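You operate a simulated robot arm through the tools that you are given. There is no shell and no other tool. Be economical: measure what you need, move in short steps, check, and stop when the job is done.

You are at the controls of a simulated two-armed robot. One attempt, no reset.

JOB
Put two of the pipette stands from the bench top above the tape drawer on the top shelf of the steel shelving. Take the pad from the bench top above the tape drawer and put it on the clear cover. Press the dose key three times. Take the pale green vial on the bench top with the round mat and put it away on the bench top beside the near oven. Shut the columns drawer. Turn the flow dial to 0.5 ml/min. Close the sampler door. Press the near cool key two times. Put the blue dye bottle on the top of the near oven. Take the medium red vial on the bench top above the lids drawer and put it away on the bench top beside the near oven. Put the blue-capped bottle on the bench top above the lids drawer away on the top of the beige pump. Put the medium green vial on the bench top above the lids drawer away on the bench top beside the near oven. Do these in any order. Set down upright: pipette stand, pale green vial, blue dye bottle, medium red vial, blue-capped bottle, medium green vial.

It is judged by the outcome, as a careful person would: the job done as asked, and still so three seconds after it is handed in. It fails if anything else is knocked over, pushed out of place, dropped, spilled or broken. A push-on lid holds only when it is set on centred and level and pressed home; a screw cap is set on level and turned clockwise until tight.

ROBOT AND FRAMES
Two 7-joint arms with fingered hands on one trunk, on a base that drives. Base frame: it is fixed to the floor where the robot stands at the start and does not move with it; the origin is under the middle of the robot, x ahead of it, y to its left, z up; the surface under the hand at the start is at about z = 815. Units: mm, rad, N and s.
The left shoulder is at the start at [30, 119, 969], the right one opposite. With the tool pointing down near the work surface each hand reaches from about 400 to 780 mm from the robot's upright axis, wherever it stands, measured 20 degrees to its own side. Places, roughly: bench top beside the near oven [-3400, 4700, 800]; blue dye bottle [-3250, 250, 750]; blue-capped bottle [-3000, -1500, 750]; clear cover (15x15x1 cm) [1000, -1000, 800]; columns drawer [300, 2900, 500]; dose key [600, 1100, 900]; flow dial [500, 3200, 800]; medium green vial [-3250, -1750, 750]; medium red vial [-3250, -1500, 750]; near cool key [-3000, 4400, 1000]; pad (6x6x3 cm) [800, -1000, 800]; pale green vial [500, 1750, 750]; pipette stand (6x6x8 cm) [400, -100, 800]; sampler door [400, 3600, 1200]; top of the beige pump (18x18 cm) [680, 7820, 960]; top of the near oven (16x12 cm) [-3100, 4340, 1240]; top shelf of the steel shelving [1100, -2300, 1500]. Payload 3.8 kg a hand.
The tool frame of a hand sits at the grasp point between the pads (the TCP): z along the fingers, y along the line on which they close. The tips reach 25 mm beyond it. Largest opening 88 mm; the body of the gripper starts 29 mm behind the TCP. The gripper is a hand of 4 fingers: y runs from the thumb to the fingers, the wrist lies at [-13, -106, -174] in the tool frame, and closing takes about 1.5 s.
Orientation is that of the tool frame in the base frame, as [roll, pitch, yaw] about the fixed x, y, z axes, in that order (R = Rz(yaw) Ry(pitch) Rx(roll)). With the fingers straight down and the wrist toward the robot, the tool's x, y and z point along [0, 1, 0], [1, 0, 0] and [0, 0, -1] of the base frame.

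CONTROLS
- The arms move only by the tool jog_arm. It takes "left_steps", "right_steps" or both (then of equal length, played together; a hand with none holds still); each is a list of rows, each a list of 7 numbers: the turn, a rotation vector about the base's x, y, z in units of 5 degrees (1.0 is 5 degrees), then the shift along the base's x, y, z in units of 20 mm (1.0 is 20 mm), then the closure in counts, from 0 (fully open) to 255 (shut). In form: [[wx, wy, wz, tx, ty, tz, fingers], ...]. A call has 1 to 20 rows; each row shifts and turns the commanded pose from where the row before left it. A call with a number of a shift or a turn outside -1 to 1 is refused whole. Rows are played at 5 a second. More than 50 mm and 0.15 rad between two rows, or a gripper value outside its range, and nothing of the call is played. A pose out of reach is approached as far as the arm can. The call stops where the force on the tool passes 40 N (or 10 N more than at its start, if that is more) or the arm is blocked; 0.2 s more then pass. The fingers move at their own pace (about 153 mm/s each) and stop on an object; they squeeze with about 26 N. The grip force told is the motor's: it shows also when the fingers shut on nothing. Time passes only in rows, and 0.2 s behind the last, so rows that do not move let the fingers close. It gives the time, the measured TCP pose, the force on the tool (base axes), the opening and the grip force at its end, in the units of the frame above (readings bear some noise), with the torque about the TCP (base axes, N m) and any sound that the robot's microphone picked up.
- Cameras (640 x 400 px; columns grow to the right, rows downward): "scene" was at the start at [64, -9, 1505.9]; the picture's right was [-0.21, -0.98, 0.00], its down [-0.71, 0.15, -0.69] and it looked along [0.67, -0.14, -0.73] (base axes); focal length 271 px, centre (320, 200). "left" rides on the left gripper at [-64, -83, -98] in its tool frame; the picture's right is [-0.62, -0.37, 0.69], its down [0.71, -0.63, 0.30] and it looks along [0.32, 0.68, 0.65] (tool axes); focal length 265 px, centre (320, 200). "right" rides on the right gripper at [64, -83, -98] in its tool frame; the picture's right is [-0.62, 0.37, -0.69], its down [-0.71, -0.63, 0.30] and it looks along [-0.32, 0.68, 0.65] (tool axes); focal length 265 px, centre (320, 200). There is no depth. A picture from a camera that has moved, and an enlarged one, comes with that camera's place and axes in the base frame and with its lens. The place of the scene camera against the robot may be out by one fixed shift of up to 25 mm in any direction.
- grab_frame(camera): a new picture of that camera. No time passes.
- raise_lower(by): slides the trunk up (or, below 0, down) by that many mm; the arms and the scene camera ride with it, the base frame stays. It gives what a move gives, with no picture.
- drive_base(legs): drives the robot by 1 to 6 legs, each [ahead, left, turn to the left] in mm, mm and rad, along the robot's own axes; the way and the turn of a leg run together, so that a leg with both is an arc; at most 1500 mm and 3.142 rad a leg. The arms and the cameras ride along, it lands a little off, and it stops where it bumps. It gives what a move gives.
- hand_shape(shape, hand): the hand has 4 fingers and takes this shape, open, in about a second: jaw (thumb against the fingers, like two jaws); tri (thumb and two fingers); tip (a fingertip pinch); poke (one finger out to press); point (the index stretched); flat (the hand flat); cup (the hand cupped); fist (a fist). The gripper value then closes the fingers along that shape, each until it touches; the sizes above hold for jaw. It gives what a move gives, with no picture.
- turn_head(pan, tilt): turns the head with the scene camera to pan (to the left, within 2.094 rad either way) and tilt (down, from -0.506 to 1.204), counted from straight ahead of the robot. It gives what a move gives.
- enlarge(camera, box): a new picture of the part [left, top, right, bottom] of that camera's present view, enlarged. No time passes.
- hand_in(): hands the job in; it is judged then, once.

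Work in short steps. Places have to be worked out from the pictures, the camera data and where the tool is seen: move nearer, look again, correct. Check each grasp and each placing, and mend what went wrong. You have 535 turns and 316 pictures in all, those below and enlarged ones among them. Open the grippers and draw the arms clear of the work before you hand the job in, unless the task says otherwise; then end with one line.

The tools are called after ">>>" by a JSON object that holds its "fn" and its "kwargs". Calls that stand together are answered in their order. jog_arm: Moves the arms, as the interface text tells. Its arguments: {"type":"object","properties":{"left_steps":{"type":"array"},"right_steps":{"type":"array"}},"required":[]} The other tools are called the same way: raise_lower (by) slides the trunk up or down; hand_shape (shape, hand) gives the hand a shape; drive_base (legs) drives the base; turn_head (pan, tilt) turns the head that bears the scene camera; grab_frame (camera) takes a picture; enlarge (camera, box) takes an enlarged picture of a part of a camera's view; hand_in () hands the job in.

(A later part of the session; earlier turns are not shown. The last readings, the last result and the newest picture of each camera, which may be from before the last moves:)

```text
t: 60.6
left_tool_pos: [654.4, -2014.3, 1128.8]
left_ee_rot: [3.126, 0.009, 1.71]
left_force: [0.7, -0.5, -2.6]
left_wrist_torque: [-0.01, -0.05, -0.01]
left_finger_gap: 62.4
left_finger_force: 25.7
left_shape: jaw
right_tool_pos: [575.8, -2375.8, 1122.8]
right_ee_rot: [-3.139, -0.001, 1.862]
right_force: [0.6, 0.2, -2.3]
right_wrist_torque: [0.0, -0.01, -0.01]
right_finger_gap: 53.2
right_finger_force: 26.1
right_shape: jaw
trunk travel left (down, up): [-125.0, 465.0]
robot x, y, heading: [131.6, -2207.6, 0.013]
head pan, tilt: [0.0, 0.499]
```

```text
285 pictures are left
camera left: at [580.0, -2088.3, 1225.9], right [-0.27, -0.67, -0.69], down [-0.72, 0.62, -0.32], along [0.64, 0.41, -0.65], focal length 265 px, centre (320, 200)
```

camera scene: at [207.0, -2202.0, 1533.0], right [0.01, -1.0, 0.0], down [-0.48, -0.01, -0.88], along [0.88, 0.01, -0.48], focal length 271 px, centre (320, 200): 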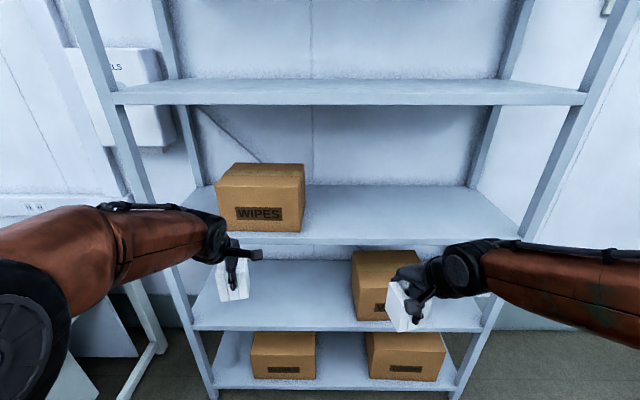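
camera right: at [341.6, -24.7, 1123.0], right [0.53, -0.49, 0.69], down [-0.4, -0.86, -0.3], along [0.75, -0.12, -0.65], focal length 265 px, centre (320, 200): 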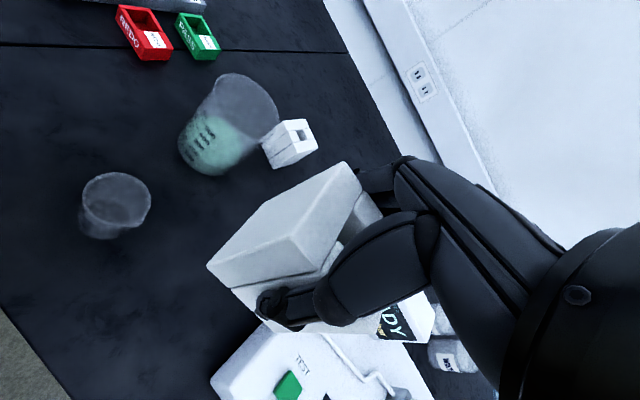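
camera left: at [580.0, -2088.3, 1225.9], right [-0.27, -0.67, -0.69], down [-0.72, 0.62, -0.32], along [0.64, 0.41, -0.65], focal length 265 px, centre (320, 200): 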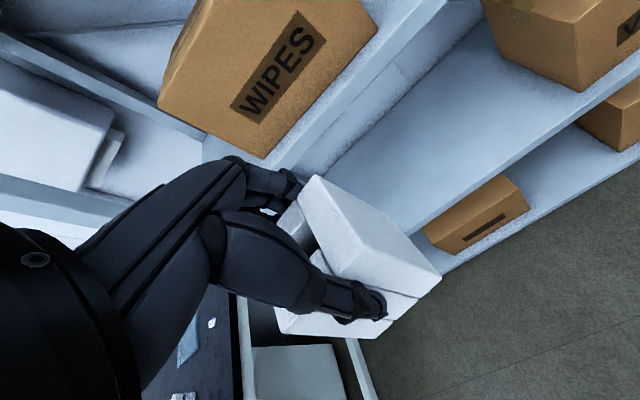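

Shelf top ≈1443, lip x≈880–910. Raise the trunk 430 mm, then drive in 330 mm.

>>> {"fn": "raise_lower", "kwargs": {"by": 400}}

>>> {"fn": "raise_lower", "kwargs": {"by": 30}}

>>> {"fn": "turn_head", "kwargs": {"pan": 0.0, "tilt": 0.6}}

>>> {"fn": "grab_frame", "kwargs": {"camera": "scene"}}

>>> {"fn": "grab_frame", "kwargs": {"camera": "left"}}

```text
t: 64.4
left_tool_pos: [654.4, -2013.9, 1528.3]
left_ee_rot: [3.124, 0.009, 1.708]
left_force: [0.1, 0.5, -2.0]
left_wrist_torque: [0.0, -0.01, 0.0]
left_finger_gap: 62.7
left_finger_force: 25.7
left_shape: jaw
right_tool_pos: [577.3, -2377.1, 1522.7]
right_ee_rot: [-3.139, 0.0, 1.86]
right_force: [-0.1, -0.1, -2.8]
right_wrist_torque: [0.01, 0.0, 0.0]
right_finger_gap: 53.1
right_finger_force: 26.2
right_shape: jaw
trunk travel left (down, up): [-525.0, 65.0]
robot x, y, heading: [131.0, -2208.1, 0.009]
head pan, tilt: [0.0, 0.499]
```

```text
t: 65.1
left_tool_pos: [655.3, -2014.5, 1558.0]
left_ee_rot: [3.127, 0.009, 1.71]
left_force: [0.9, 0.7, -2.3]
left_wrist_torque: [0.0, 0.01, 0.01]
left_finger_gap: 62.6
left_finger_force: 26.2
left_shape: jaw
right_tool_pos: [577.4, -2376.3, 1552.2]
right_ee_rot: [-3.14, 0.0, 1.863]
right_force: [-0.4, -0.2, -1.5]
right_wrist_torque: [0.0, 0.0, 0.0]
right_finger_gap: 53.4
right_finger_force: 26.1
right_shape: jaw
trunk travel left (down, up): [-555.0, 35.0]
robot x, y, heading: [130.6, -2212.9, 0.012]
head pan, tilt: [0.0, 0.499]
```

```text
t: 65.8
left_tool_pos: [653.9, -2013.4, 1557.9]
left_ee_rot: [3.127, 0.009, 1.711]
left_force: [-0.8, 0.6, -3.0]
left_wrist_torque: [-0.02, -0.03, 0.0]
left_finger_gap: 62.6
left_finger_force: 26.3
left_shape: jaw
right_tool_pos: [578.1, -2376.1, 1551.9]
right_ee_rot: [-3.139, 0.001, 1.862]
right_force: [0.6, 0.1, -2.3]
right_wrist_torque: [-0.03, 0.0, 0.03]
right_finger_gap: 53.5
right_finger_force: 26.5
right_shape: jaw
trunk travel left (down, up): [-555.0, 35.0]
robot x, y, heading: [127.6, -2214.7, 0.011]
head pan, tilt: [0.0, 0.6]
```

```text
284 pictures are left
camera scene: at [204.7, -2201.9, 1953.9], right [0.01, -1.0, 0.0], down [-0.57, -0.01, -0.82], along [0.82, 0.01, -0.57], focal length 271 px, centre (320, 200)
```

scene: 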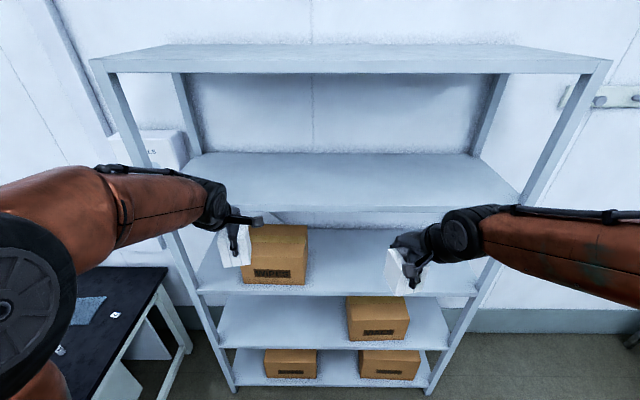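

```text
283 pictures are left
camera left: at [580.4, -2088.3, 1655.9], right [-0.27, -0.67, -0.69], down [-0.72, 0.62, -0.32], along [0.64, 0.41, -0.65], focal length 265 px, centre (320, 200)
```

left: 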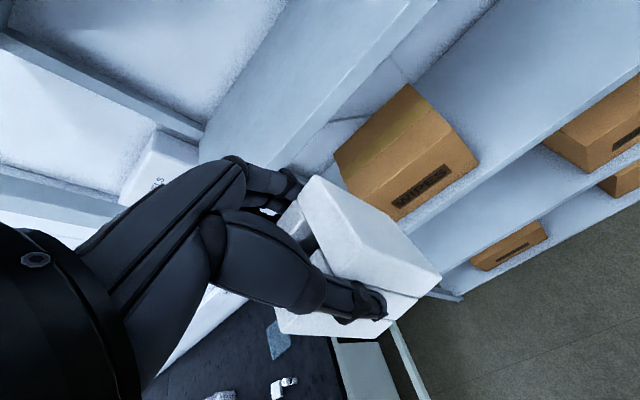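

Lip at x≈902, shelf z≈1443, upper plate ≈1863. Drive in 355 mm.

>>> {"fn": "drive_base", "kwargs": {"legs": [[350, 0, 0]]}}

>>> {"fn": "jog_arm", "kwargs": {"right_steps": [[0, 0, 0, 1, 0, 0, 255], [0, 0, 0, 1, 0, 0, 255], [0, 0, 0, 1, 0, 0, 255], [0, 0, 0, 0.6, 0, 0, 255]]}}

>>> {"fn": "grab_frame", "kwargs": {"camera": "scene"}}

>>> {"fn": "grab_frame", "kwargs": {"camera": "left"}}

>>> {"fn": "grab_frame", "kwargs": {"camera": "right"}}

```text
t: 68.0
left_tool_pos: [992.0, -2013.2, 1558.7]
left_ee_rot: [3.125, 0.009, 1.703]
left_force: [-0.8, 0.7, -2.8]
left_wrist_torque: [-0.02, -0.02, 0.01]
left_finger_gap: 62.7
left_finger_force: 25.7
left_shape: jaw
right_tool_pos: [912.5, -2375.2, 1554.2]
right_ee_rot: [3.141, 0.001, 1.854]
right_force: [-0.4, 0.5, -1.1]
right_wrist_torque: [0.01, -0.01, 0.02]
right_finger_gap: 53.4
right_finger_force: 25.8
right_shape: jaw
trunk travel left (down, up): [-555.0, 35.0]
robot x, y, heading: [469.9, -2206.9, 0.0]
head pan, tilt: [0.0, 0.6]
```

```text
t: 69.0
left_tool_pos: [996.0, -2014.4, 1556.9]
left_ee_rot: [3.129, 0.008, 1.703]
left_force: [0.1, -0.2, -2.6]
left_wrist_torque: [-0.01, -0.01, -0.01]
left_finger_gap: 62.6
left_finger_force: 25.8
left_shape: jaw
right_tool_pos: [988.0, -2374.8, 1552.9]
right_ee_rot: [-3.14, 0.001, 1.854]
right_force: [-0.3, -0.2, -2.1]
right_wrist_torque: [0.01, 0.01, -0.03]
right_finger_gap: 52.9
right_finger_force: 26.2
right_shape: jaw
trunk travel left (down, up): [-555.0, 35.0]
robot x, y, heading: [469.9, -2207.0, 0.006]
head pan, tilt: [0.0, 0.6]
```

```text
282 pictures are left
camera scene: at [545.1, -2199.3, 1953.8], right [0.01, -1.0, 0.0], down [-0.57, 0.0, -0.82], along [0.82, 0.0, -0.57], focal length 271 px, centre (320, 200)
```

scene: 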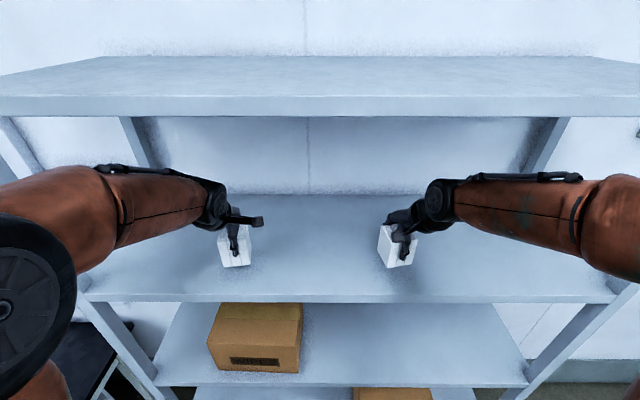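

```text
281 pictures are left
camera left: at [921.3, -2088.0, 1655.7], right [-0.27, -0.67, -0.69], down [-0.71, 0.62, -0.32], along [0.64, 0.41, -0.65], focal length 265 px, centre (320, 200)
```

left: 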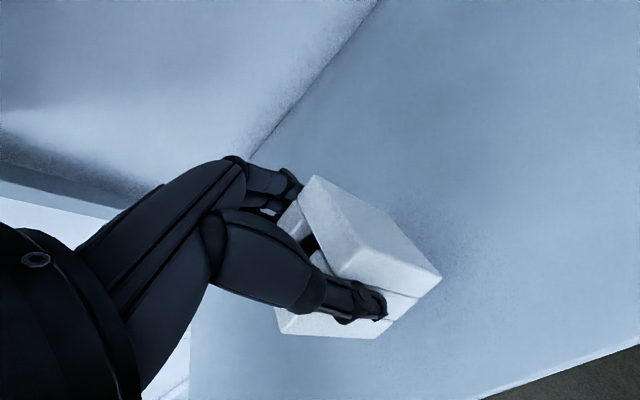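

```text
280 pictures are left
camera right: at [890.2, -2336.3, 1652.1], right [0.53, -0.49, 0.69], down [-0.4, -0.86, -0.3], along [0.75, -0.12, -0.65], focal length 265 px, centre (320, 200)
```

right: 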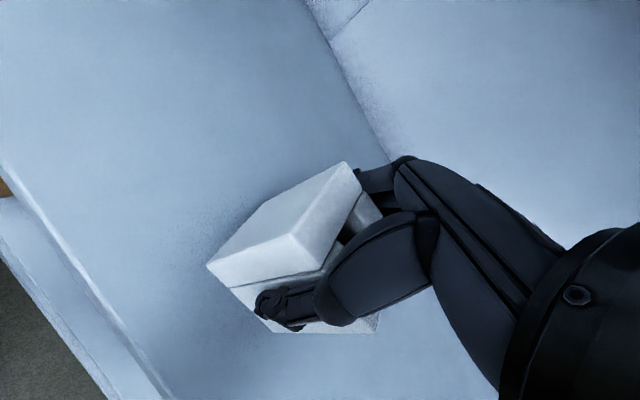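

Both above the shelf with margin. Lower both most of the way.

>>> {"fn": "jog_arm", "kwargs": {"left_steps": [[0, 0, 0, 0, 0, -0.8, 255], [0, 0, 0, 0, 0, -0.7, 255], [0, 0, 0, 0, 0, -0.2, 255], [0, 0, 0, 0, 0, -0.2, 255]], "right_steps": [[0, 0, 0, 0, 0, -0.8, 255], [0, 0, 0, 0, 0, -0.7, 255], [0, 0, 0, 0, 0, -0.5, 255], [0, 0, 0, 0, 0, -0.2, 255]]}}

>>> {"fn": "enlarge", "kwargs": {"camera": "scene", "box": [190, 180, 450, 320]}}

```text
t: 70.0
left_tool_pos: [994.8, -2014.6, 1524.8]
left_ee_rot: [3.116, 0.011, 1.704]
left_force: [1.5, 0.8, 21.4]
left_wrist_torque: [0.26, -0.76, 0.01]
left_finger_gap: 62.9
left_finger_force: 26.1
left_shape: jaw
right_tool_pos: [985.3, -2375.9, 1511.3]
right_ee_rot: [3.137, 0.003, 1.856]
right_force: [-0.5, -0.3, 8.3]
right_wrist_torque: [0.0, -0.3, 0.0]
right_finger_gap: 53.0
right_finger_force: 26.0
right_shape: jaw
trunk travel left (down, up): [-555.0, 35.0]
robot x, y, heading: [470.9, -2205.8, 0.007]
head pan, tilt: [0.0, 0.6]
```

```text
2.46 times, centred on (320, 250) of scene
camera zoom: at [540.1, -2199.7, 1954.4], right [0.01, -1.0, 0.0], down [-0.56, 0.0, -0.83], along [0.83, 0.0, -0.56], focal length 666 px, centre (320, 77)
```

zoom: 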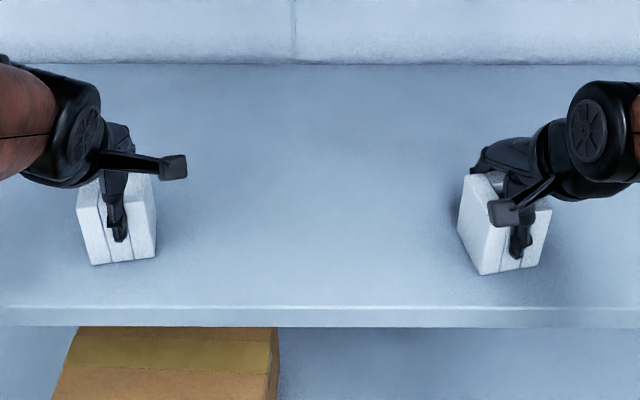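

Both rest on the shelf (z≈1455). Open both hands and lift out.

>>> {"fn": "jog_arm", "kwargs": {"left_steps": [[0, 0, 0, 0, 0, 0.05, 60], [0, 0, 0, 0, 0, 0, 40], [0, 0, 0, 0, 0, 0, 0], [0, 0, 0, 0, 0, 0, 0], [0, 0, 0, 0, 0, 1, 0], [0, 0, 0, 0, 0, 1, 0], [0, 0, 0, 0, 0, 1, 0], [0, 0, 0, 0, 0, 1, 0]], "right_steps": [[0, 0, 0, 0, 0, 0.05, 85], [0, 0, 0, 0, 0, 0, 60], [0, 0, 0, 0, 0, 0, 0], [0, 0, 0, 0, 0, 0, 0], [0, 0, 0, 0, 0, 1, 0], [0, 0, 0, 0, 0, 1, 0], [0, 0, 0, 0, 0, 1, 0], [0, 0, 0, 0, 0, 1, 0]]}}

>>> {"fn": "enlarge", "kwargs": {"camera": "scene", "box": [190, 180, 450, 320]}}

```text
t: 71.8
left_tool_pos: [995.2, -2013.1, 1603.2]
left_ee_rot: [3.126, 0.01, 1.703]
left_force: [0.2, 0.0, 0.9]
left_wrist_torque: [0.0, 0.01, -0.02]
left_finger_gap: 87.9
left_finger_force: 0.1
left_shape: jaw
right_tool_pos: [985.7, -2376.8, 1589.8]
right_ee_rot: [-3.14, 0.0, 1.857]
right_force: [-0.3, 0.3, -0.9]
right_wrist_torque: [-0.01, 0.01, 0.02]
right_finger_gap: 87.9
right_finger_force: 0.0
right_shape: jaw
trunk travel left (down, up): [-555.0, 35.0]
robot x, y, heading: [467.5, -2208.6, 0.007]
head pan, tilt: [0.0, 0.6]
```

```text
2.46 times, centred on (320, 250) of scene
camera zoom: at [543.1, -2199.3, 1953.9], right [0.01, -1.0, 0.0], down [-0.56, 0.0, -0.83], along [0.83, 0.0, -0.56], focal length 666 px, centre (320, 77)
```

zoom: 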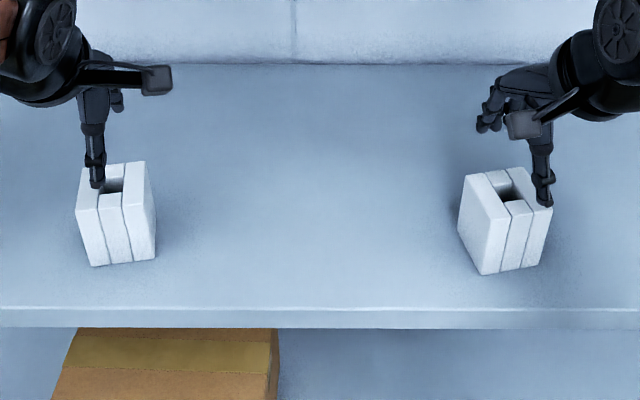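

Both stands stand upright on the shelf. Back out, turn left and drive to the bench end to deal with the pad (hands kept high).

>>> {"fn": "drive_base", "kwargs": {"legs": [[-420, 0, 0], [0, 0, 1.396]]}}

>>> {"fn": "raise_lower", "kwargs": {"by": -150}}

>>> {"fn": "turn_head", "kwargs": {"pan": -0.1, "tilt": 0.5}}

>>> {"fn": "grab_frame", "kwargs": {"camera": "scene"}}

```text
t: 77.8
left_tool_pos: [-41.0, -1660.1, 1602.6]
left_ee_rot: [3.124, 0.008, 3.098]
left_force: [-0.3, 0.2, -0.9]
left_wrist_torque: [-0.04, -0.04, 0.0]
left_finger_gap: 87.9
left_finger_force: 0.1
left_shape: jaw
right_tool_pos: [315.6, -1731.5, 1589.0]
right_ee_rot: [-3.139, 0.0, -3.032]
right_force: [-0.1, -0.8, 0.8]
right_wrist_torque: [-0.01, 0.0, 0.0]
right_finger_gap: 87.9
right_finger_force: 0.0
right_shape: jaw
trunk travel left (down, up): [-555.0, 35.0]
robot x, y, heading: [56.6, -2215.0, 1.4]
head pan, tilt: [0.0, 0.6]
```

```text
t: 79.5
left_tool_pos: [-42.4, -1660.7, 1452.2]
left_ee_rot: [3.126, 0.008, 3.1]
left_force: [-0.2, -0.2, -0.6]
left_wrist_torque: [0.0, 0.0, 0.0]
left_finger_gap: 87.8
left_finger_force: 0.0
left_shape: jaw
right_tool_pos: [315.3, -1732.0, 1439.9]
right_ee_rot: [-3.141, 0.0, -3.031]
right_force: [0.0, 0.5, -0.7]
right_wrist_torque: [0.0, 0.05, 0.01]
right_finger_gap: 87.7
right_finger_force: 0.0
right_shape: jaw
trunk travel left (down, up): [-405.0, 185.0]
robot x, y, heading: [57.7, -2211.3, 1.398]
head pan, tilt: [0.0, 0.6]
```

```text
t: 80.2
left_tool_pos: [-42.1, -1659.2, 1451.4]
left_ee_rot: [3.125, 0.009, 3.101]
left_force: [0.6, 0.5, 0.0]
left_wrist_torque: [-0.02, -0.02, -0.02]
left_finger_gap: 87.8
left_finger_force: 0.1
left_shape: jaw
right_tool_pos: [314.3, -1732.4, 1438.8]
right_ee_rot: [-3.14, 0.0, -3.031]
right_force: [-0.2, -0.1, 0.2]
right_wrist_torque: [-0.02, -0.03, -0.03]
right_finger_gap: 88.0
right_finger_force: 0.1
right_shape: jaw
trunk travel left (down, up): [-405.0, 185.0]
robot x, y, heading: [63.8, -2212.0, 1.4]
head pan, tilt: [-0.099, 0.499]
```

```text
277 pictures are left
camera scene: at [84.2, -2135.6, 1813.0], right [0.96, -0.26, 0.0], down [-0.13, -0.46, -0.88], along [0.23, 0.85, -0.48], focal length 271 px, centre (320, 200)
```

scene: 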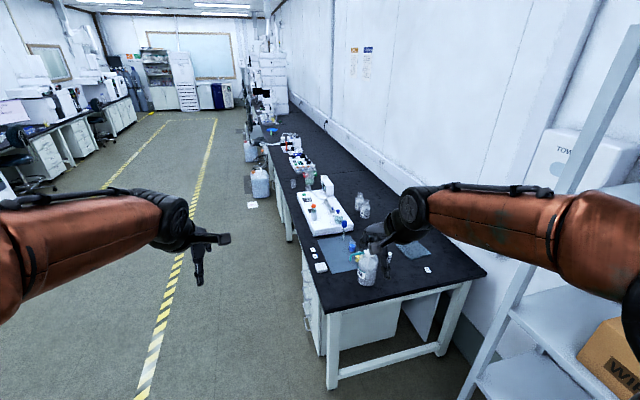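

Bench end is at y≈-1300. Drive ahead first, then strafe right a bit to stand at about (510,-1590).

>>> {"fn": "drive_base", "kwargs": {"legs": [[680, 0, 0], [0, -330, 0]]}}

>>> {"fn": "turn_head", "kwargs": {"pan": -0.3, "tilt": 0.85}}

>>> {"fn": "grab_frame", "kwargs": {"camera": "scene"}}

>>> {"fn": "grab_frame", "kwargs": {"camera": "right"}}

```text
t: 85.0
left_tool_pos: [171.3, -1022.4, 1453.8]
left_ee_rot: [3.122, 0.009, -3.128]
left_force: [1.1, -0.2, 0.6]
left_wrist_torque: [0.06, 0.09, -0.03]
left_finger_gap: 87.7
left_finger_force: 0.1
left_shape: jaw
right_tool_pos: [531.0, -1075.9, 1439.8]
right_ee_rot: [3.14, -0.002, -2.979]
right_force: [0.5, 0.1, 0.4]
right_wrist_torque: [0.05, 0.02, 0.02]
right_finger_gap: 87.7
right_finger_force: 0.3
right_shape: jaw
trunk travel left (down, up): [-405.0, 185.0]
robot x, y, heading: [298.0, -1565.3, 1.454]
head pan, tilt: [-0.099, 0.499]
stopped in leg 2: the robot was blocked; the commanded pose is now the measured one
```

```text
t: 85.8
left_tool_pos: [168.6, -1017.8, 1451.7]
left_ee_rot: [3.125, 0.009, -3.129]
left_force: [0.1, 0.4, -0.5]
left_wrist_torque: [-0.02, 0.01, 0.0]
left_finger_gap: 87.8
left_finger_force: 0.1
left_shape: jaw
right_tool_pos: [528.9, -1072.1, 1439.6]
right_ee_rot: [-3.139, 0.0, -2.978]
right_force: [-0.3, -0.1, 0.9]
right_wrist_torque: [0.0, 0.0, -0.01]
right_finger_gap: 87.9
right_finger_force: 0.1
right_shape: jaw
trunk travel left (down, up): [-405.0, 185.0]
robot x, y, heading: [301.4, -1560.8, 1.452]
head pan, tilt: [-0.3, 0.85]
```

```text
276 pictures are left
camera scene: at [332.1, -1503.6, 1783.1], right [0.91, -0.41, 0.0], down [-0.3, -0.69, -0.66], along [0.27, 0.6, -0.75], focal length 271 px, centre (320, 200)
```

scene: 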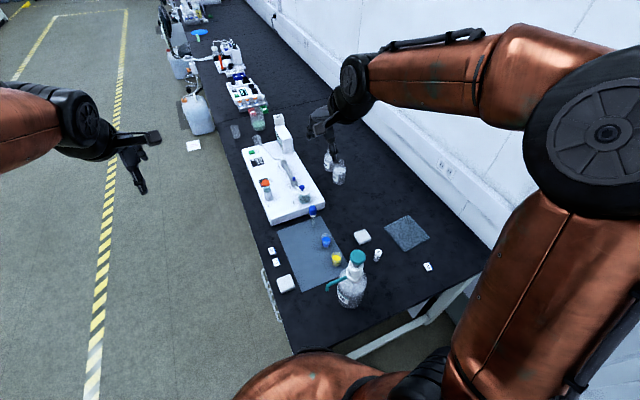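

```text
275 pictures are left
camera right: at [478.6, -1163.5, 1538.6], right [0.55, 0.47, 0.69], down [0.81, -0.51, -0.3], along [0.21, 0.73, -0.66], focal length 265 px, centre (320, 200)
```

right: 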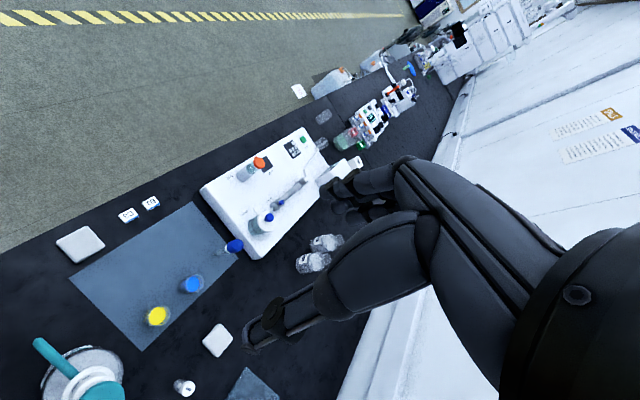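

Blocked by the bench corner; the pad is at about (776,-973) next to a small vial (796,-1067), cover at about (982,-1028). Back off slightly and strafe right.

>>> {"fn": "drive_base", "kwargs": {"legs": [[-60, 0, 0], [0, -215, 0]]}}

>>> {"fn": "grab_frame", "kwargs": {"camera": "scene"}}

```text
t: 88.1
left_tool_pos: [369.5, -1104.1, 1452.6]
left_ee_rot: [3.125, 0.008, -3.122]
left_force: [-0.1, 0.3, 0.4]
left_wrist_torque: [0.01, -0.02, 0.03]
left_finger_gap: 87.8
left_finger_force: 0.0
left_shape: jaw
right_tool_pos: [731.5, -1156.0, 1439.6]
right_ee_rot: [-3.139, 0.001, -2.97]
right_force: [-0.2, 0.0, 0.8]
right_wrist_torque: [0.04, -0.01, -0.01]
right_finger_gap: 88.1
right_finger_force: 0.0
right_shape: jaw
trunk travel left (down, up): [-405.0, 185.0]
robot x, y, heading: [505.9, -1650.5, 1.463]
head pan, tilt: [-0.3, 0.85]
```

```text
274 pictures are left
camera scene: at [537.6, -1589.2, 1783.1], right [0.92, -0.4, 0.0], down [-0.3, -0.69, -0.66], along [0.26, 0.61, -0.75], focal length 271 px, centre (320, 200)
```

scene: 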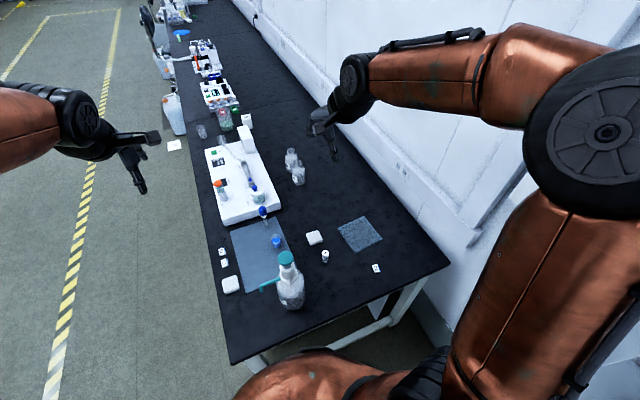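

Move a bit closer, then lower the trunk.

>>> {"fn": "drive_base", "kwargs": {"legs": [[45, -40, 0]]}}

>>> {"fn": "raise_lower", "kwargs": {"by": -280}}

>>> {"fn": "grab_frame", "kwargs": {"camera": "right"}}

>>> {"fn": "grab_frame", "kwargs": {"camera": "scene"}}

```text
t: 89.0
left_tool_pos: [411.6, -1064.7, 1453.1]
left_ee_rot: [3.125, 0.011, -3.121]
left_force: [1.2, -0.4, 0.2]
left_wrist_torque: [-0.01, -0.02, -0.01]
left_finger_gap: 87.9
left_finger_force: 0.0
left_shape: jaw
right_tool_pos: [773.4, -1117.1, 1441.0]
right_ee_rot: [3.141, 0.002, -2.969]
right_force: [-0.3, -0.3, 0.3]
right_wrist_torque: [-0.01, 0.03, -0.01]
right_finger_gap: 87.8
right_finger_force: 0.0
right_shape: jaw
trunk travel left (down, up): [-405.0, 185.0]
robot x, y, heading: [546.6, -1606.9, 1.462]
head pan, tilt: [-0.3, 0.85]
```

```text
t: 91.9
left_tool_pos: [414.6, -1063.5, 1172.0]
left_ee_rot: [3.125, 0.009, -3.121]
left_force: [0.3, 0.0, -0.2]
left_wrist_torque: [-0.01, 0.0, 0.01]
left_finger_gap: 87.9
left_finger_force: 0.0
left_shape: jaw
right_tool_pos: [773.8, -1114.7, 1160.1]
right_ee_rot: [-3.141, 0.0, -2.969]
right_force: [-0.2, 0.5, 0.2]
right_wrist_torque: [0.0, -0.01, 0.02]
right_finger_gap: 87.7
right_finger_force: 0.0
right_shape: jaw
trunk travel left (down, up): [-125.0, 465.0]
robot x, y, heading: [546.4, -1607.8, 1.466]
head pan, tilt: [-0.3, 0.85]
```

```text
273 pictures are left
camera right: at [725.8, -1206.9, 1259.2], right [0.55, 0.47, 0.69], down [0.81, -0.5, -0.3], along [0.2, 0.73, -0.65], focal length 265 px, centre (320, 200)
```

right: 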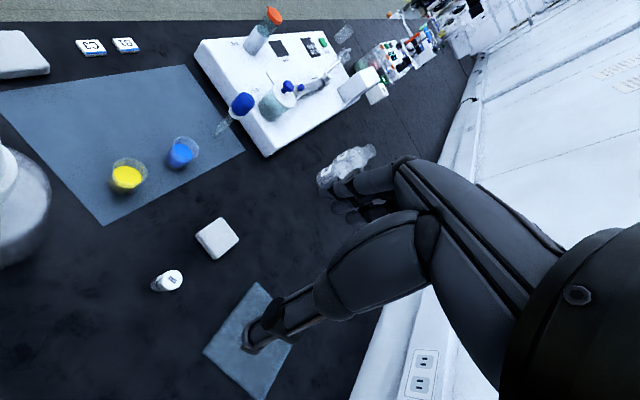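

```text
272 pictures are left
camera scene: at [582.8, -1548.4, 1503.1], right [0.92, -0.4, 0.0], down [-0.3, -0.69, -0.66], along [0.26, 0.61, -0.75], focal length 271 px, centre (320, 200)
```

scene: 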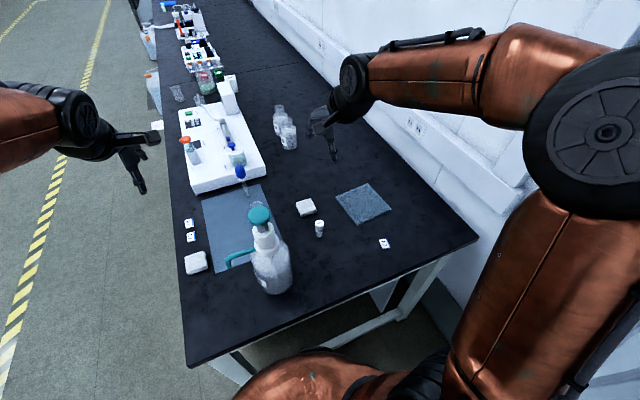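

Pad centre ≈(778,-966), axis-aligned. Move over it, rotate -12.5°, descend to z≈880 and check.

>>> {"fn": "jog_arm", "kwargs": {"right_steps": [[0, 0, -1, 0.2, 1, 0, 0], [0, 0, -1, 0, 1, 0, 0], [0, 0, -0.5, 0, 1, 0, 0], [0, 0, 0, 0, 1, 0, 0], [0, 0, 0, 0, 1, 0, 0], [0, 0, 0, 0, 1, 0, 0], [0, 0, 0, 0, 1, -1, 0], [0, 0, 0, 0, 0.4, -1, 0], [0, 0, 0, 0, 0, -1, 0], [0, 0, 0, 0, 0, -1, 0], [0, 0, 0, 0, 0, -1, 0], [0, 0, 0, 0, 0, -1, 0], [0, 0, 0, 0, 0, -1, 0], [0, 0, 0, 0, 0, -1, 0], [0, 0, 0, 0, 0, -1, 0], [0, 0, 0, 0, 0, -1, 0], [0, 0, 0, 0, 0, -1, 0], [0, 0, 0, 0, 0, -1, 0], [0, 0, 0, 0, 0, -1, 0], [0, 0, 0, 0, 0, -1, 0]]}}

>>> {"fn": "grab_frame", "kwargs": {"camera": "right"}}

>>> {"fn": "grab_frame", "kwargs": {"camera": "scene"}}

```text
t: 96.1
left_tool_pos: [414.4, -1063.3, 1172.2]
left_ee_rot: [3.126, 0.01, -3.12]
left_force: [0.6, 1.0, 0.2]
left_wrist_torque: [0.01, 0.02, -0.04]
left_finger_gap: 87.8
left_finger_force: 0.1
left_shape: jaw
right_tool_pos: [778.7, -966.2, 878.9]
right_ee_rot: [-3.139, -0.003, 3.096]
right_force: [0.1, 0.5, 0.3]
right_wrist_torque: [-0.03, 0.01, -0.01]
right_finger_gap: 87.9
right_finger_force: 0.1
right_shape: jaw
trunk travel left (down, up): [-125.0, 465.0]
robot x, y, heading: [547.1, -1608.8, 1.459]
head pan, tilt: [-0.3, 0.85]
```

```text
271 pictures are left
camera right: at [711.2, -1045.5, 978.6], right [0.64, 0.34, 0.69], down [0.68, -0.66, -0.3], along [0.35, 0.67, -0.65], focal length 265 px, centre (320, 200)
```

right: 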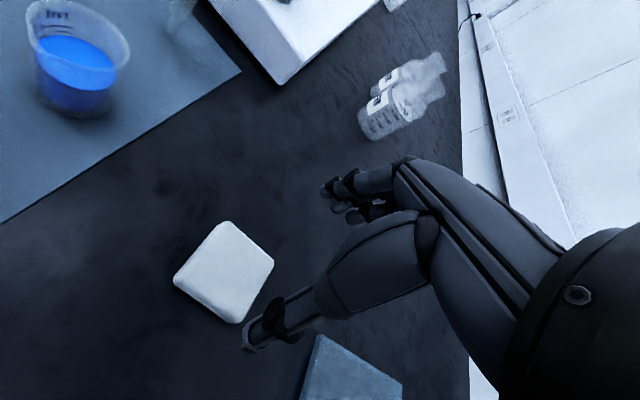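

```text
270 pictures are left
camera scene: at [582.9, -1547.9, 1503.0], right [0.92, -0.4, 0.0], down [-0.3, -0.69, -0.66], along [0.26, 0.6, -0.75], focal length 271 px, centre (320, 200)
```

scene: 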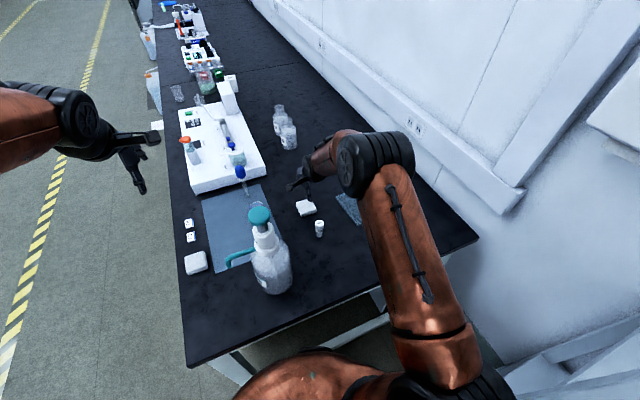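

Well centred (tiny shift). Descend to z≈779 and close.

>>> {"fn": "jog_arm", "kwargs": {"right_steps": [[0, 0, 0, -0.1, -0.1, -1, 0], [0, 0, 0, 0, 0, -1, 0], [0, 0, 0, 0, 0, -1, 0], [0, 0, 0, 0, 0, -1, 0], [0, 0, 0, 0, 0, -0.6, 0], [0, 0, 0, 0, 0, -0.4, 0], [0, 0, 0, 0, 0, 0, 255], [0, 0, 0, 0, 0, 0, 255], [0, 0, 0, 0, 0, 0, 255], [0, 0, 0, 0, 0, 0, 255], [0, 0, 0, 0, 0, 0, 255], [0, 0, 0, 0, 0, 0, 255], [0, 0, 0, 0, 0, 0, 255]]}}

>>> {"fn": "grab_frame", "kwargs": {"camera": "right"}}

```text
t: 98.9
left_tool_pos: [414.4, -1063.1, 1172.1]
left_ee_rot: [3.125, 0.008, -3.122]
left_force: [0.1, -0.5, 0.2]
left_wrist_torque: [-0.02, 0.0, -0.01]
left_finger_gap: 87.8
left_finger_force: 0.2
left_shape: jaw
right_tool_pos: [777.1, -968.7, 780.0]
right_ee_rot: [3.14, 0.0, 3.097]
right_force: [0.6, 1.5, 5.9]
right_wrist_torque: [0.18, -0.04, -0.02]
right_finger_gap: 54.0
right_finger_force: 26.0
right_shape: jaw
trunk travel left (down, up): [-125.0, 465.0]
robot x, y, heading: [548.7, -1608.2, 1.456]
head pan, tilt: [-0.3, 0.85]
```

```text
269 pictures are left
camera right: at [709.6, -1048.5, 880.0], right [0.64, 0.34, 0.69], down [0.69, -0.66, -0.3], along [0.35, 0.67, -0.65], focal length 265 px, centre (320, 200)
```

right: 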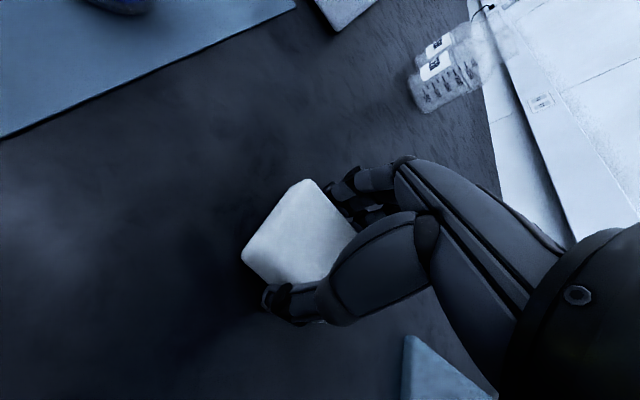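

Pad held. Lift, move over the cover centre (984,-1021), and look.

>>> {"fn": "jog_arm", "kwargs": {"right_steps": [[0, 0, 0, 0, 0, 1, 255], [0, 0, 0, 0, 0, 1, 255], [0, 0, 0, 0, 0, 1, 255], [0, 0, 0, 0, 0, 1, 255], [0, 0, 0, 1, -0.26, 0, 255], [0, 0, 0, 1, -0.26, 0, 255], [0, 0, 0, 1, -0.26, 0, 255], [0, 0, 0, 1, -0.26, 0, 255], [0, 0, 0, 1, -0.26, 0, 255], [0, 0, 0, 1, -0.26, 0, 255], [0, 0, 0, 1, -0.26, 0, 255], [0, 0, 0, 1, -0.26, 0, 255], [0, 0, 0, 1, -0.26, 0, 255], [0, 0, 0, 1, -0.26, 0, 255], [0, 0, 0, 0.35, 0, 0, 255], [0, 0, 0, 0, 0, 0, 255]]}}

>>> {"fn": "grab_frame", "kwargs": {"camera": "right"}}

>>> {"fn": "grab_frame", "kwargs": {"camera": "scene"}}

```text
t: 102.3
left_tool_pos: [414.6, -1062.8, 1169.8]
left_ee_rot: [3.125, 0.008, -3.121]
left_force: [0.0, 0.4, -0.2]
left_wrist_torque: [0.02, 0.01, 0.01]
left_finger_gap: 87.8
left_finger_force: 0.1
left_shape: jaw
right_tool_pos: [985.3, -1020.5, 859.7]
right_ee_rot: [-3.14, 0.0, 3.096]
right_force: [-0.3, -0.2, -0.3]
right_wrist_torque: [-0.02, 0.03, -0.03]
right_finger_gap: 54.1
right_finger_force: 26.2
right_shape: jaw
trunk travel left (down, up): [-125.0, 465.0]
robot x, y, heading: [554.8, -1608.4, 1.459]
head pan, tilt: [-0.3, 0.85]
```

```text
268 pictures are left
camera right: at [917.2, -1100.5, 958.9], right [0.64, 0.34, 0.69], down [0.69, -0.66, -0.3], along [0.35, 0.67, -0.66], focal length 265 px, centre (320, 200)
```

right: 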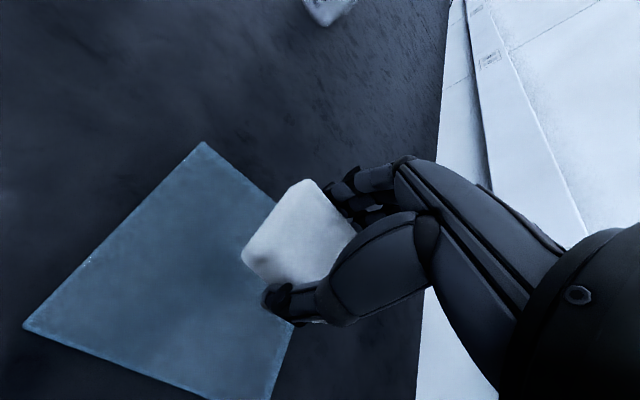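

```text
267 pictures are left
camera scene: at [583.0, -1548.2, 1503.0], right [0.92, -0.4, 0.0], down [-0.3, -0.69, -0.66], along [0.26, 0.6, -0.75], focal length 271 px, centre (320, 200)
```

scene: 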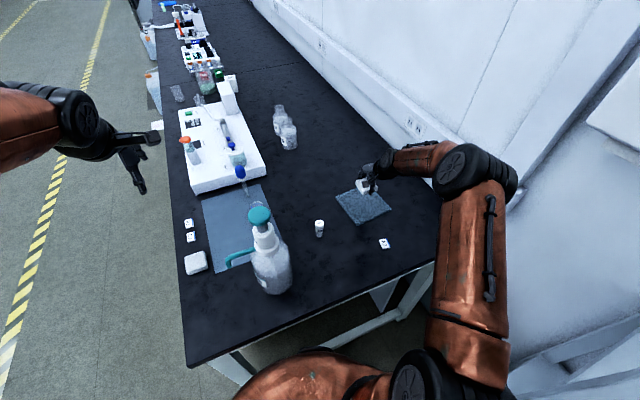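

TCP is over the cover centre. Lower to contact and release.

>>> {"fn": "jog_arm", "kwargs": {"right_steps": [[0, 0, 0, -0.1, 0, -1, 255], [0, 0, 0, 0, 0, -1, 255], [0, 0, 0, 0, 0, -1, 255], [0, 0, 0, 0, 0, -0.3, 255], [0, 0, 0, 0, 0, 0, 255]]}}

>>> {"fn": "grab_frame", "kwargs": {"camera": "right"}}

```text
t: 103.5
left_tool_pos: [414.2, -1062.6, 1173.1]
left_ee_rot: [3.127, 0.008, -3.121]
left_force: [0.5, 0.0, -1.0]
left_wrist_torque: [-0.07, 0.01, -0.03]
left_finger_gap: 87.7
left_finger_force: 0.2
left_shape: jaw
right_tool_pos: [983.9, -1020.4, 791.9]
right_ee_rot: [-3.14, -0.001, 3.096]
right_force: [-0.5, 0.5, -0.5]
right_wrist_torque: [0.0, -0.03, 0.01]
right_finger_gap: 53.7
right_finger_force: 26.2
right_shape: jaw
trunk travel left (down, up): [-125.0, 465.0]
robot x, y, heading: [550.5, -1607.6, 1.464]
head pan, tilt: [-0.3, 0.85]
```

```text
266 pictures are left
camera right: at [915.4, -1099.7, 891.8], right [0.64, 0.34, 0.69], down [0.69, -0.66, -0.3], along [0.35, 0.67, -0.66], focal length 265 px, centre (320, 200)
```

right: 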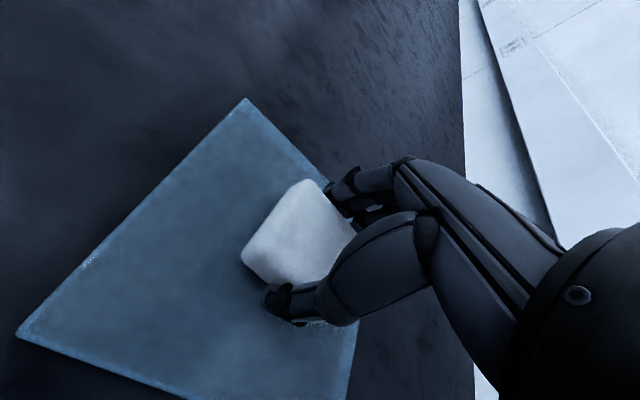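

No contact yet; lower in small steps.

>>> {"fn": "jog_arm", "kwargs": {"right_steps": [[0, 0, 0, 0, 0, -0.1, 255], [0, 0, 0, 0, 0, -0.1, 255], [0, 0, 0, 0, 0, -0.1, 255]]}}

```text
t: 104.3
left_tool_pos: [412.6, -1064.9, 1171.7]
left_ee_rot: [3.124, 0.012, -3.12]
left_force: [-0.3, 0.5, -0.7]
left_wrist_torque: [0.02, 0.0, 0.0]
left_finger_gap: 87.7
left_finger_force: 0.0
left_shape: jaw
right_tool_pos: [982.7, -1019.9, 790.1]
right_ee_rot: [3.138, 0.002, 3.095]
right_force: [0.6, 0.7, 18.2]
right_wrist_torque: [-0.49, 0.08, 0.0]
right_finger_gap: 53.6
right_finger_force: 26.0
right_shape: jaw
trunk travel left (down, up): [-125.0, 465.0]
robot x, y, heading: [549.8, -1606.0, 1.464]
head pan, tilt: [-0.3, 0.85]
```

Contact made. Release and lift straight up.

>>> {"fn": "jog_arm", "kwargs": {"right_steps": [[0, 0, 0, 0, 0, 0.1, 80], [0, 0, 0, 0, 0, 0, 60], [0, 0, 0, 0, 0, 0, 0], [0, 0, 0, 0, 0, 0, 0], [0, 0, 0, 0, 0, 1, 0], [0, 0, 0, 0, 0, 1, 0], [0, 0, 0, 0, 0, 1, 0], [0, 0, 0, 0, 0, 1, 0], [0, 0, 0, 0, 0, 1, 0], [0, 0, 0, 0, 0, 1, 0], [0, 0, 0, 0, 0, 1, 0], [0, 0, 0, 0, 0, 1, 0]]}}

>>> {"fn": "grab_frame", "kwargs": {"camera": "right"}}

```text
t: 106.9
left_tool_pos: [413.6, -1063.9, 1171.8]
left_ee_rot: [3.125, 0.01, -3.121]
left_force: [0.0, 0.4, -0.9]
left_wrist_torque: [0.01, 0.0, -0.01]
left_finger_gap: 87.8
left_finger_force: 0.1
left_shape: jaw
right_tool_pos: [982.4, -1020.0, 948.7]
right_ee_rot: [-3.141, 0.0, 3.096]
right_force: [0.0, 0.6, -0.6]
right_wrist_torque: [0.0, 0.02, -0.02]
right_finger_gap: 87.7
right_finger_force: 0.0
right_shape: jaw
trunk travel left (down, up): [-125.0, 465.0]
robot x, y, heading: [544.8, -1609.8, 1.459]
head pan, tilt: [-0.3, 0.85]
```

```text
265 pictures are left
camera right: at [913.5, -1099.6, 1048.9], right [0.64, 0.34, 0.69], down [0.69, -0.66, -0.3], along [0.35, 0.67, -0.66], focal length 265 px, centre (320, 200)
```

right: 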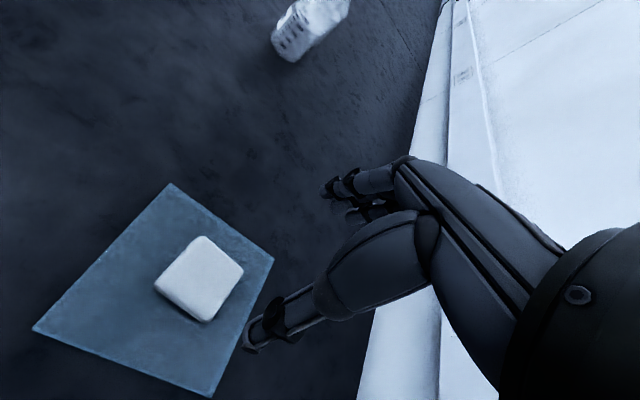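

Pad is on the cover. Raise the right hand, then drive out and along the aisle to the dose key area.

>>> {"fn": "jog_arm", "kwargs": {"right_steps": [[0, 0, 0, 0, 0, 1, 0], [0, 0, 0, 0, 0, 1, 0], [0, 0, 0, 0, 0, 1, 0], [0, 0, 0, 0, 0, 1, 0], [0, 0, 0, 0, 0, 1, 0], [0, 0, 0, -1, 0, 1, 0], [0, 0, 0, -1, -1, 1, 0], [0, 0, 0, -1, -1, 1, 0], [0, 0, 0, -1, -1, 1, 0], [0, 0, 0, -1, -1, 1, 0], [0, 0, 0, -1, -1, 0, 0], [0, 0, 0, -1, -1, 0, 0], [0, 0, 0, -1, -1, 0, 0]]}}

>>> {"fn": "drive_base", "kwargs": {"legs": [[-40, 0, 0], [0, 1000, 0.0], [0, 0, 0.11], [1500, 0, 0], [1100, 0, 0]]}}

>>> {"fn": "turn_head", "kwargs": {"pan": -0.6, "tilt": 0.5}}

>>> {"fn": "grab_frame", "kwargs": {"camera": "scene"}}

```text
t: 109.7
left_tool_pos: [414.3, -1064.2, 1172.4]
left_ee_rot: [3.126, 0.009, -3.12]
left_force: [0.9, -0.6, -0.2]
left_wrist_torque: [0.01, 0.01, -0.01]
left_finger_gap: 87.7
left_finger_force: 0.1
left_shape: jaw
right_tool_pos: [822.5, -1159.1, 1149.6]
right_ee_rot: [3.141, 0.001, 3.096]
right_force: [-0.5, 0.6, -0.5]
right_wrist_torque: [0.03, 0.03, 0.01]
right_finger_gap: 87.8
right_finger_force: 0.1
right_shape: jaw
trunk travel left (down, up): [-125.0, 465.0]
robot x, y, heading: [545.7, -1604.4, 1.459]
head pan, tilt: [-0.3, 0.85]
```

```text
t: 128.3
left_tool_pos: [-745.3, 1588.5, 1171.9]
left_ee_rot: [3.126, 0.009, -2.97]
left_force: [0.3, -0.1, -0.8]
left_wrist_torque: [0.01, 0.01, 0.01]
left_finger_gap: 87.7
left_finger_force: 0.0
left_shape: jaw
right_tool_pos: [-327.2, 1555.9, 1149.3]
right_ee_rot: [-3.139, 0.001, -3.036]
right_force: [0.4, 0.6, 0.1]
right_wrist_torque: [-0.02, -0.04, 0.02]
right_finger_gap: 87.6
right_finger_force: 0.0
right_shape: jaw
trunk travel left (down, up): [-125.0, 465.0]
robot x, y, heading: [-529.4, 1072.2, 1.612]
head pan, tilt: [-0.3, 0.85]
```

```text
t: 129.1
left_tool_pos: [-744.2, 1588.7, 1172.4]
left_ee_rot: [3.126, 0.009, -2.97]
left_force: [-0.1, 0.1, 0.0]
left_wrist_torque: [0.0, 0.02, 0.0]
left_finger_gap: 87.8
left_finger_force: 0.0
left_shape: jaw
right_tool_pos: [-326.1, 1554.8, 1149.1]
right_ee_rot: [-3.14, 0.0, -3.035]
right_force: [-0.1, -0.3, -0.3]
right_wrist_torque: [-0.01, 0.0, 0.03]
right_finger_gap: 87.6
right_finger_force: 0.1
right_shape: jaw
trunk travel left (down, up): [-125.0, 465.0]
robot x, y, heading: [-528.2, 1070.7, 1.611]
head pan, tilt: [-0.6, 0.499]
```

```text
264 pictures are left
camera scene: at [-475.8, 1135.7, 1532.9], right [0.85, -0.53, 0.0], down [-0.25, -0.41, -0.88], along [0.47, 0.74, -0.48], focal length 271 px, centre (320, 200)
```

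scene: 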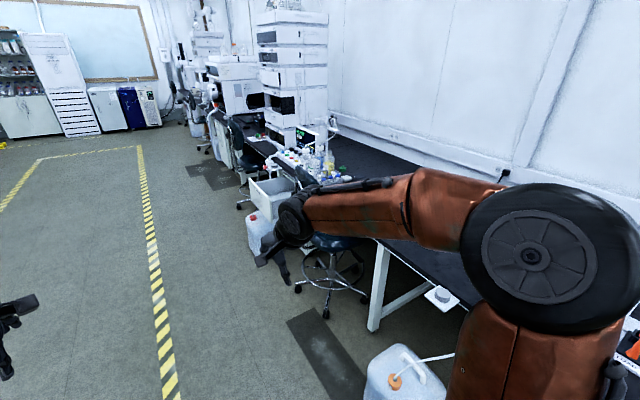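

Turn to face the bench and look for the dose key.

>>> {"fn": "drive_base", "kwargs": {"legs": [[0, 0, -1.611]]}}

>>> {"fn": "turn_head", "kwargs": {"pan": 0.0, "tilt": 0.6}}

>>> {"fn": "grab_frame", "kwargs": {"camera": "scene"}}

```text
t: 133.4
left_tool_pos: [-6.5, 1270.0, 1172.5]
left_ee_rot: [3.127, 0.009, 1.717]
left_force: [0.1, -0.2, 0.5]
left_wrist_torque: [-0.01, 0.01, -0.01]
left_finger_gap: 88.1
left_finger_force: 0.1
left_shape: jaw
right_tool_pos: [-50.7, 853.6, 1148.9]
right_ee_rot: [-3.14, -0.001, 1.649]
right_force: [0.2, -0.2, -0.6]
right_wrist_torque: [-0.03, -0.01, -0.01]
right_finger_gap: 87.8
right_finger_force: 0.0
right_shape: jaw
trunk travel left (down, up): [-125.0, 465.0]
robot x, y, heading: [-531.6, 1069.9, 0.014]
head pan, tilt: [-0.6, 0.499]
```

```text
t: 134.4
left_tool_pos: [-5.7, 1270.5, 1171.9]
left_ee_rot: [3.127, 0.007, 1.716]
left_force: [-0.6, -0.4, -0.8]
left_wrist_torque: [0.01, 0.01, 0.0]
left_finger_gap: 87.5
left_finger_force: 0.2
left_shape: jaw
right_tool_pos: [-50.5, 853.1, 1149.2]
right_ee_rot: [-3.14, 0.001, 1.651]
right_force: [-0.8, 0.5, 0.5]
right_wrist_torque: [-0.02, -0.01, 0.01]
right_finger_gap: 87.9
right_finger_force: 0.1
right_shape: jaw
trunk travel left (down, up): [-125.0, 465.0]
robot x, y, heading: [-531.9, 1070.0, 0.013]
head pan, tilt: [0.0, 0.6]
```

```text
263 pictures are left
camera scene: at [-456.1, 1078.9, 1523.9], right [0.01, -1.0, 0.0], down [-0.56, -0.01, -0.83], along [0.82, 0.01, -0.56], focal length 271 px, centre (320, 200)
```

scene: 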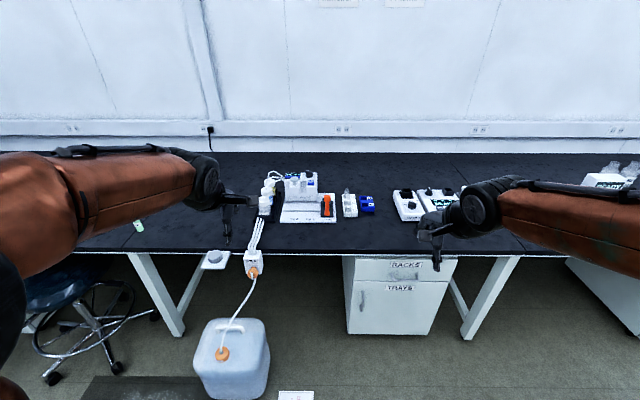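

>>> {"fn": "enlarge", "kwargs": {"camera": "scene", "box": [240, 150, 400, 250]}}

```text
4.00 times, centred on (320, 200) of scene
camera zoom: at [-456.1, 1078.9, 1523.9], right [0.01, -1.0, 0.0], down [-0.56, -0.01, -0.83], along [0.82, 0.01, -0.56], focal length 1083 px, centre (320, 200)
```

zoom: 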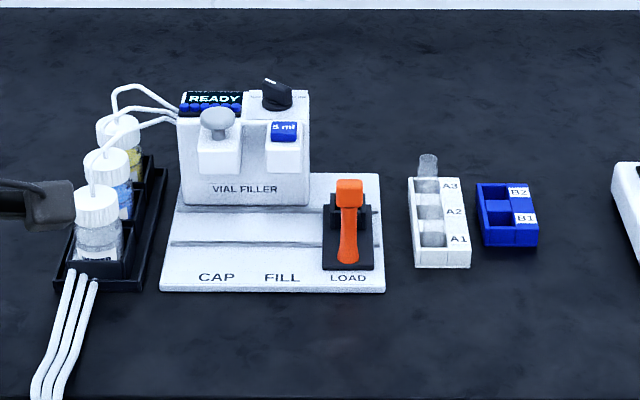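

The blue "5 ml" key on the VIAL FILLER is probably the dose key at about (610,1133). Drive closer, to the right of the carboy, and look in detail.

>>> {"fn": "drive_base", "kwargs": {"legs": [[0, -190, -0.01], [540, 0, 0]]}}

>>> {"fn": "turn_head", "kwargs": {"pan": 0.4, "tilt": 0.8}}

>>> {"fn": "grab_frame", "kwargs": {"camera": "scene"}}

>>> {"fn": "grab_frame", "kwargs": {"camera": "left"}}

```text
t: 138.7
left_tool_pos: [540.3, 1069.6, 1171.4]
left_ee_rot: [3.126, 0.009, 1.699]
left_force: [0.5, 0.8, 0.9]
left_wrist_torque: [0.04, 0.0, 0.01]
left_finger_gap: 87.7
left_finger_force: 0.1
left_shape: jaw
right_tool_pos: [490.9, 654.2, 1149.9]
right_ee_rot: [-3.141, -0.001, 1.635]
right_force: [0.6, -0.3, -0.3]
right_wrist_torque: [0.03, -0.01, 0.0]
right_finger_gap: 88.0
right_finger_force: 0.0
right_shape: jaw
trunk travel left (down, up): [-125.0, 465.0]
robot x, y, heading: [11.3, 875.0, -0.007]
head pan, tilt: [0.0, 0.6]
```

```text
t: 139.6
left_tool_pos: [540.1, 1069.8, 1171.8]
left_ee_rot: [3.126, 0.008, 1.697]
left_force: [1.3, -0.7, 0.2]
left_wrist_torque: [-0.04, 0.03, -0.01]
left_finger_gap: 87.8
left_finger_force: 0.1
left_shape: jaw
right_tool_pos: [488.8, 653.4, 1149.2]
right_ee_rot: [-3.14, -0.001, 1.632]
right_force: [0.8, -0.2, 0.6]
right_wrist_torque: [0.0, 0.0, 0.01]
right_finger_gap: 87.8
right_finger_force: 0.0
right_shape: jaw
trunk travel left (down, up): [-125.0, 465.0]
robot x, y, heading: [13.4, 875.1, -0.001]
head pan, tilt: [0.4, 0.799]
```

```text
261 pictures are left
camera scene: at [73.0, 916.8, 1507.1], right [0.39, -0.92, 0.0], down [-0.66, -0.28, -0.7], along [0.64, 0.27, -0.72], focal length 271 px, centre (320, 200)
```

scene: 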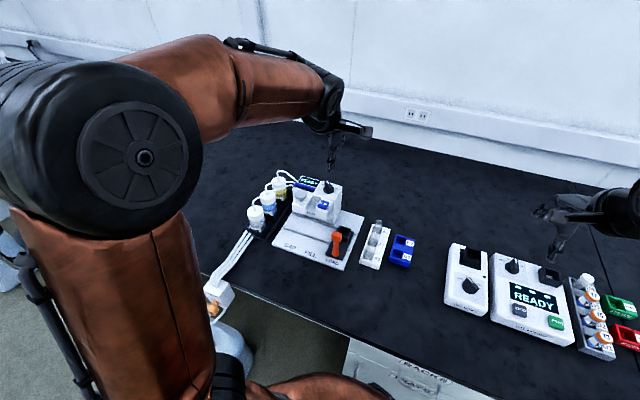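

```text
260 pictures are left
camera left: at [465.3, 996.5, 1269.4], right [-0.27, -0.67, -0.69], down [-0.71, 0.62, -0.32], along [0.65, 0.41, -0.65], focal length 265 px, centre (320, 200)
```

left: 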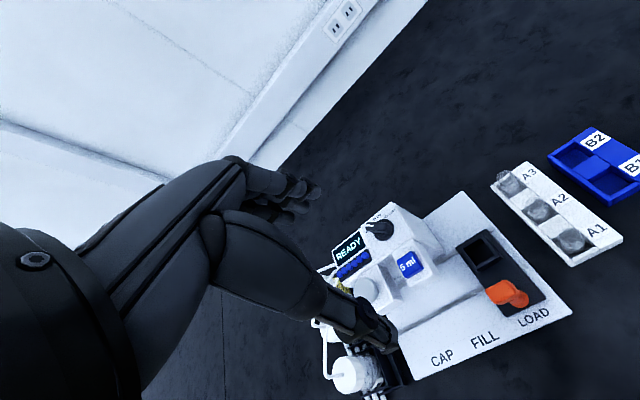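

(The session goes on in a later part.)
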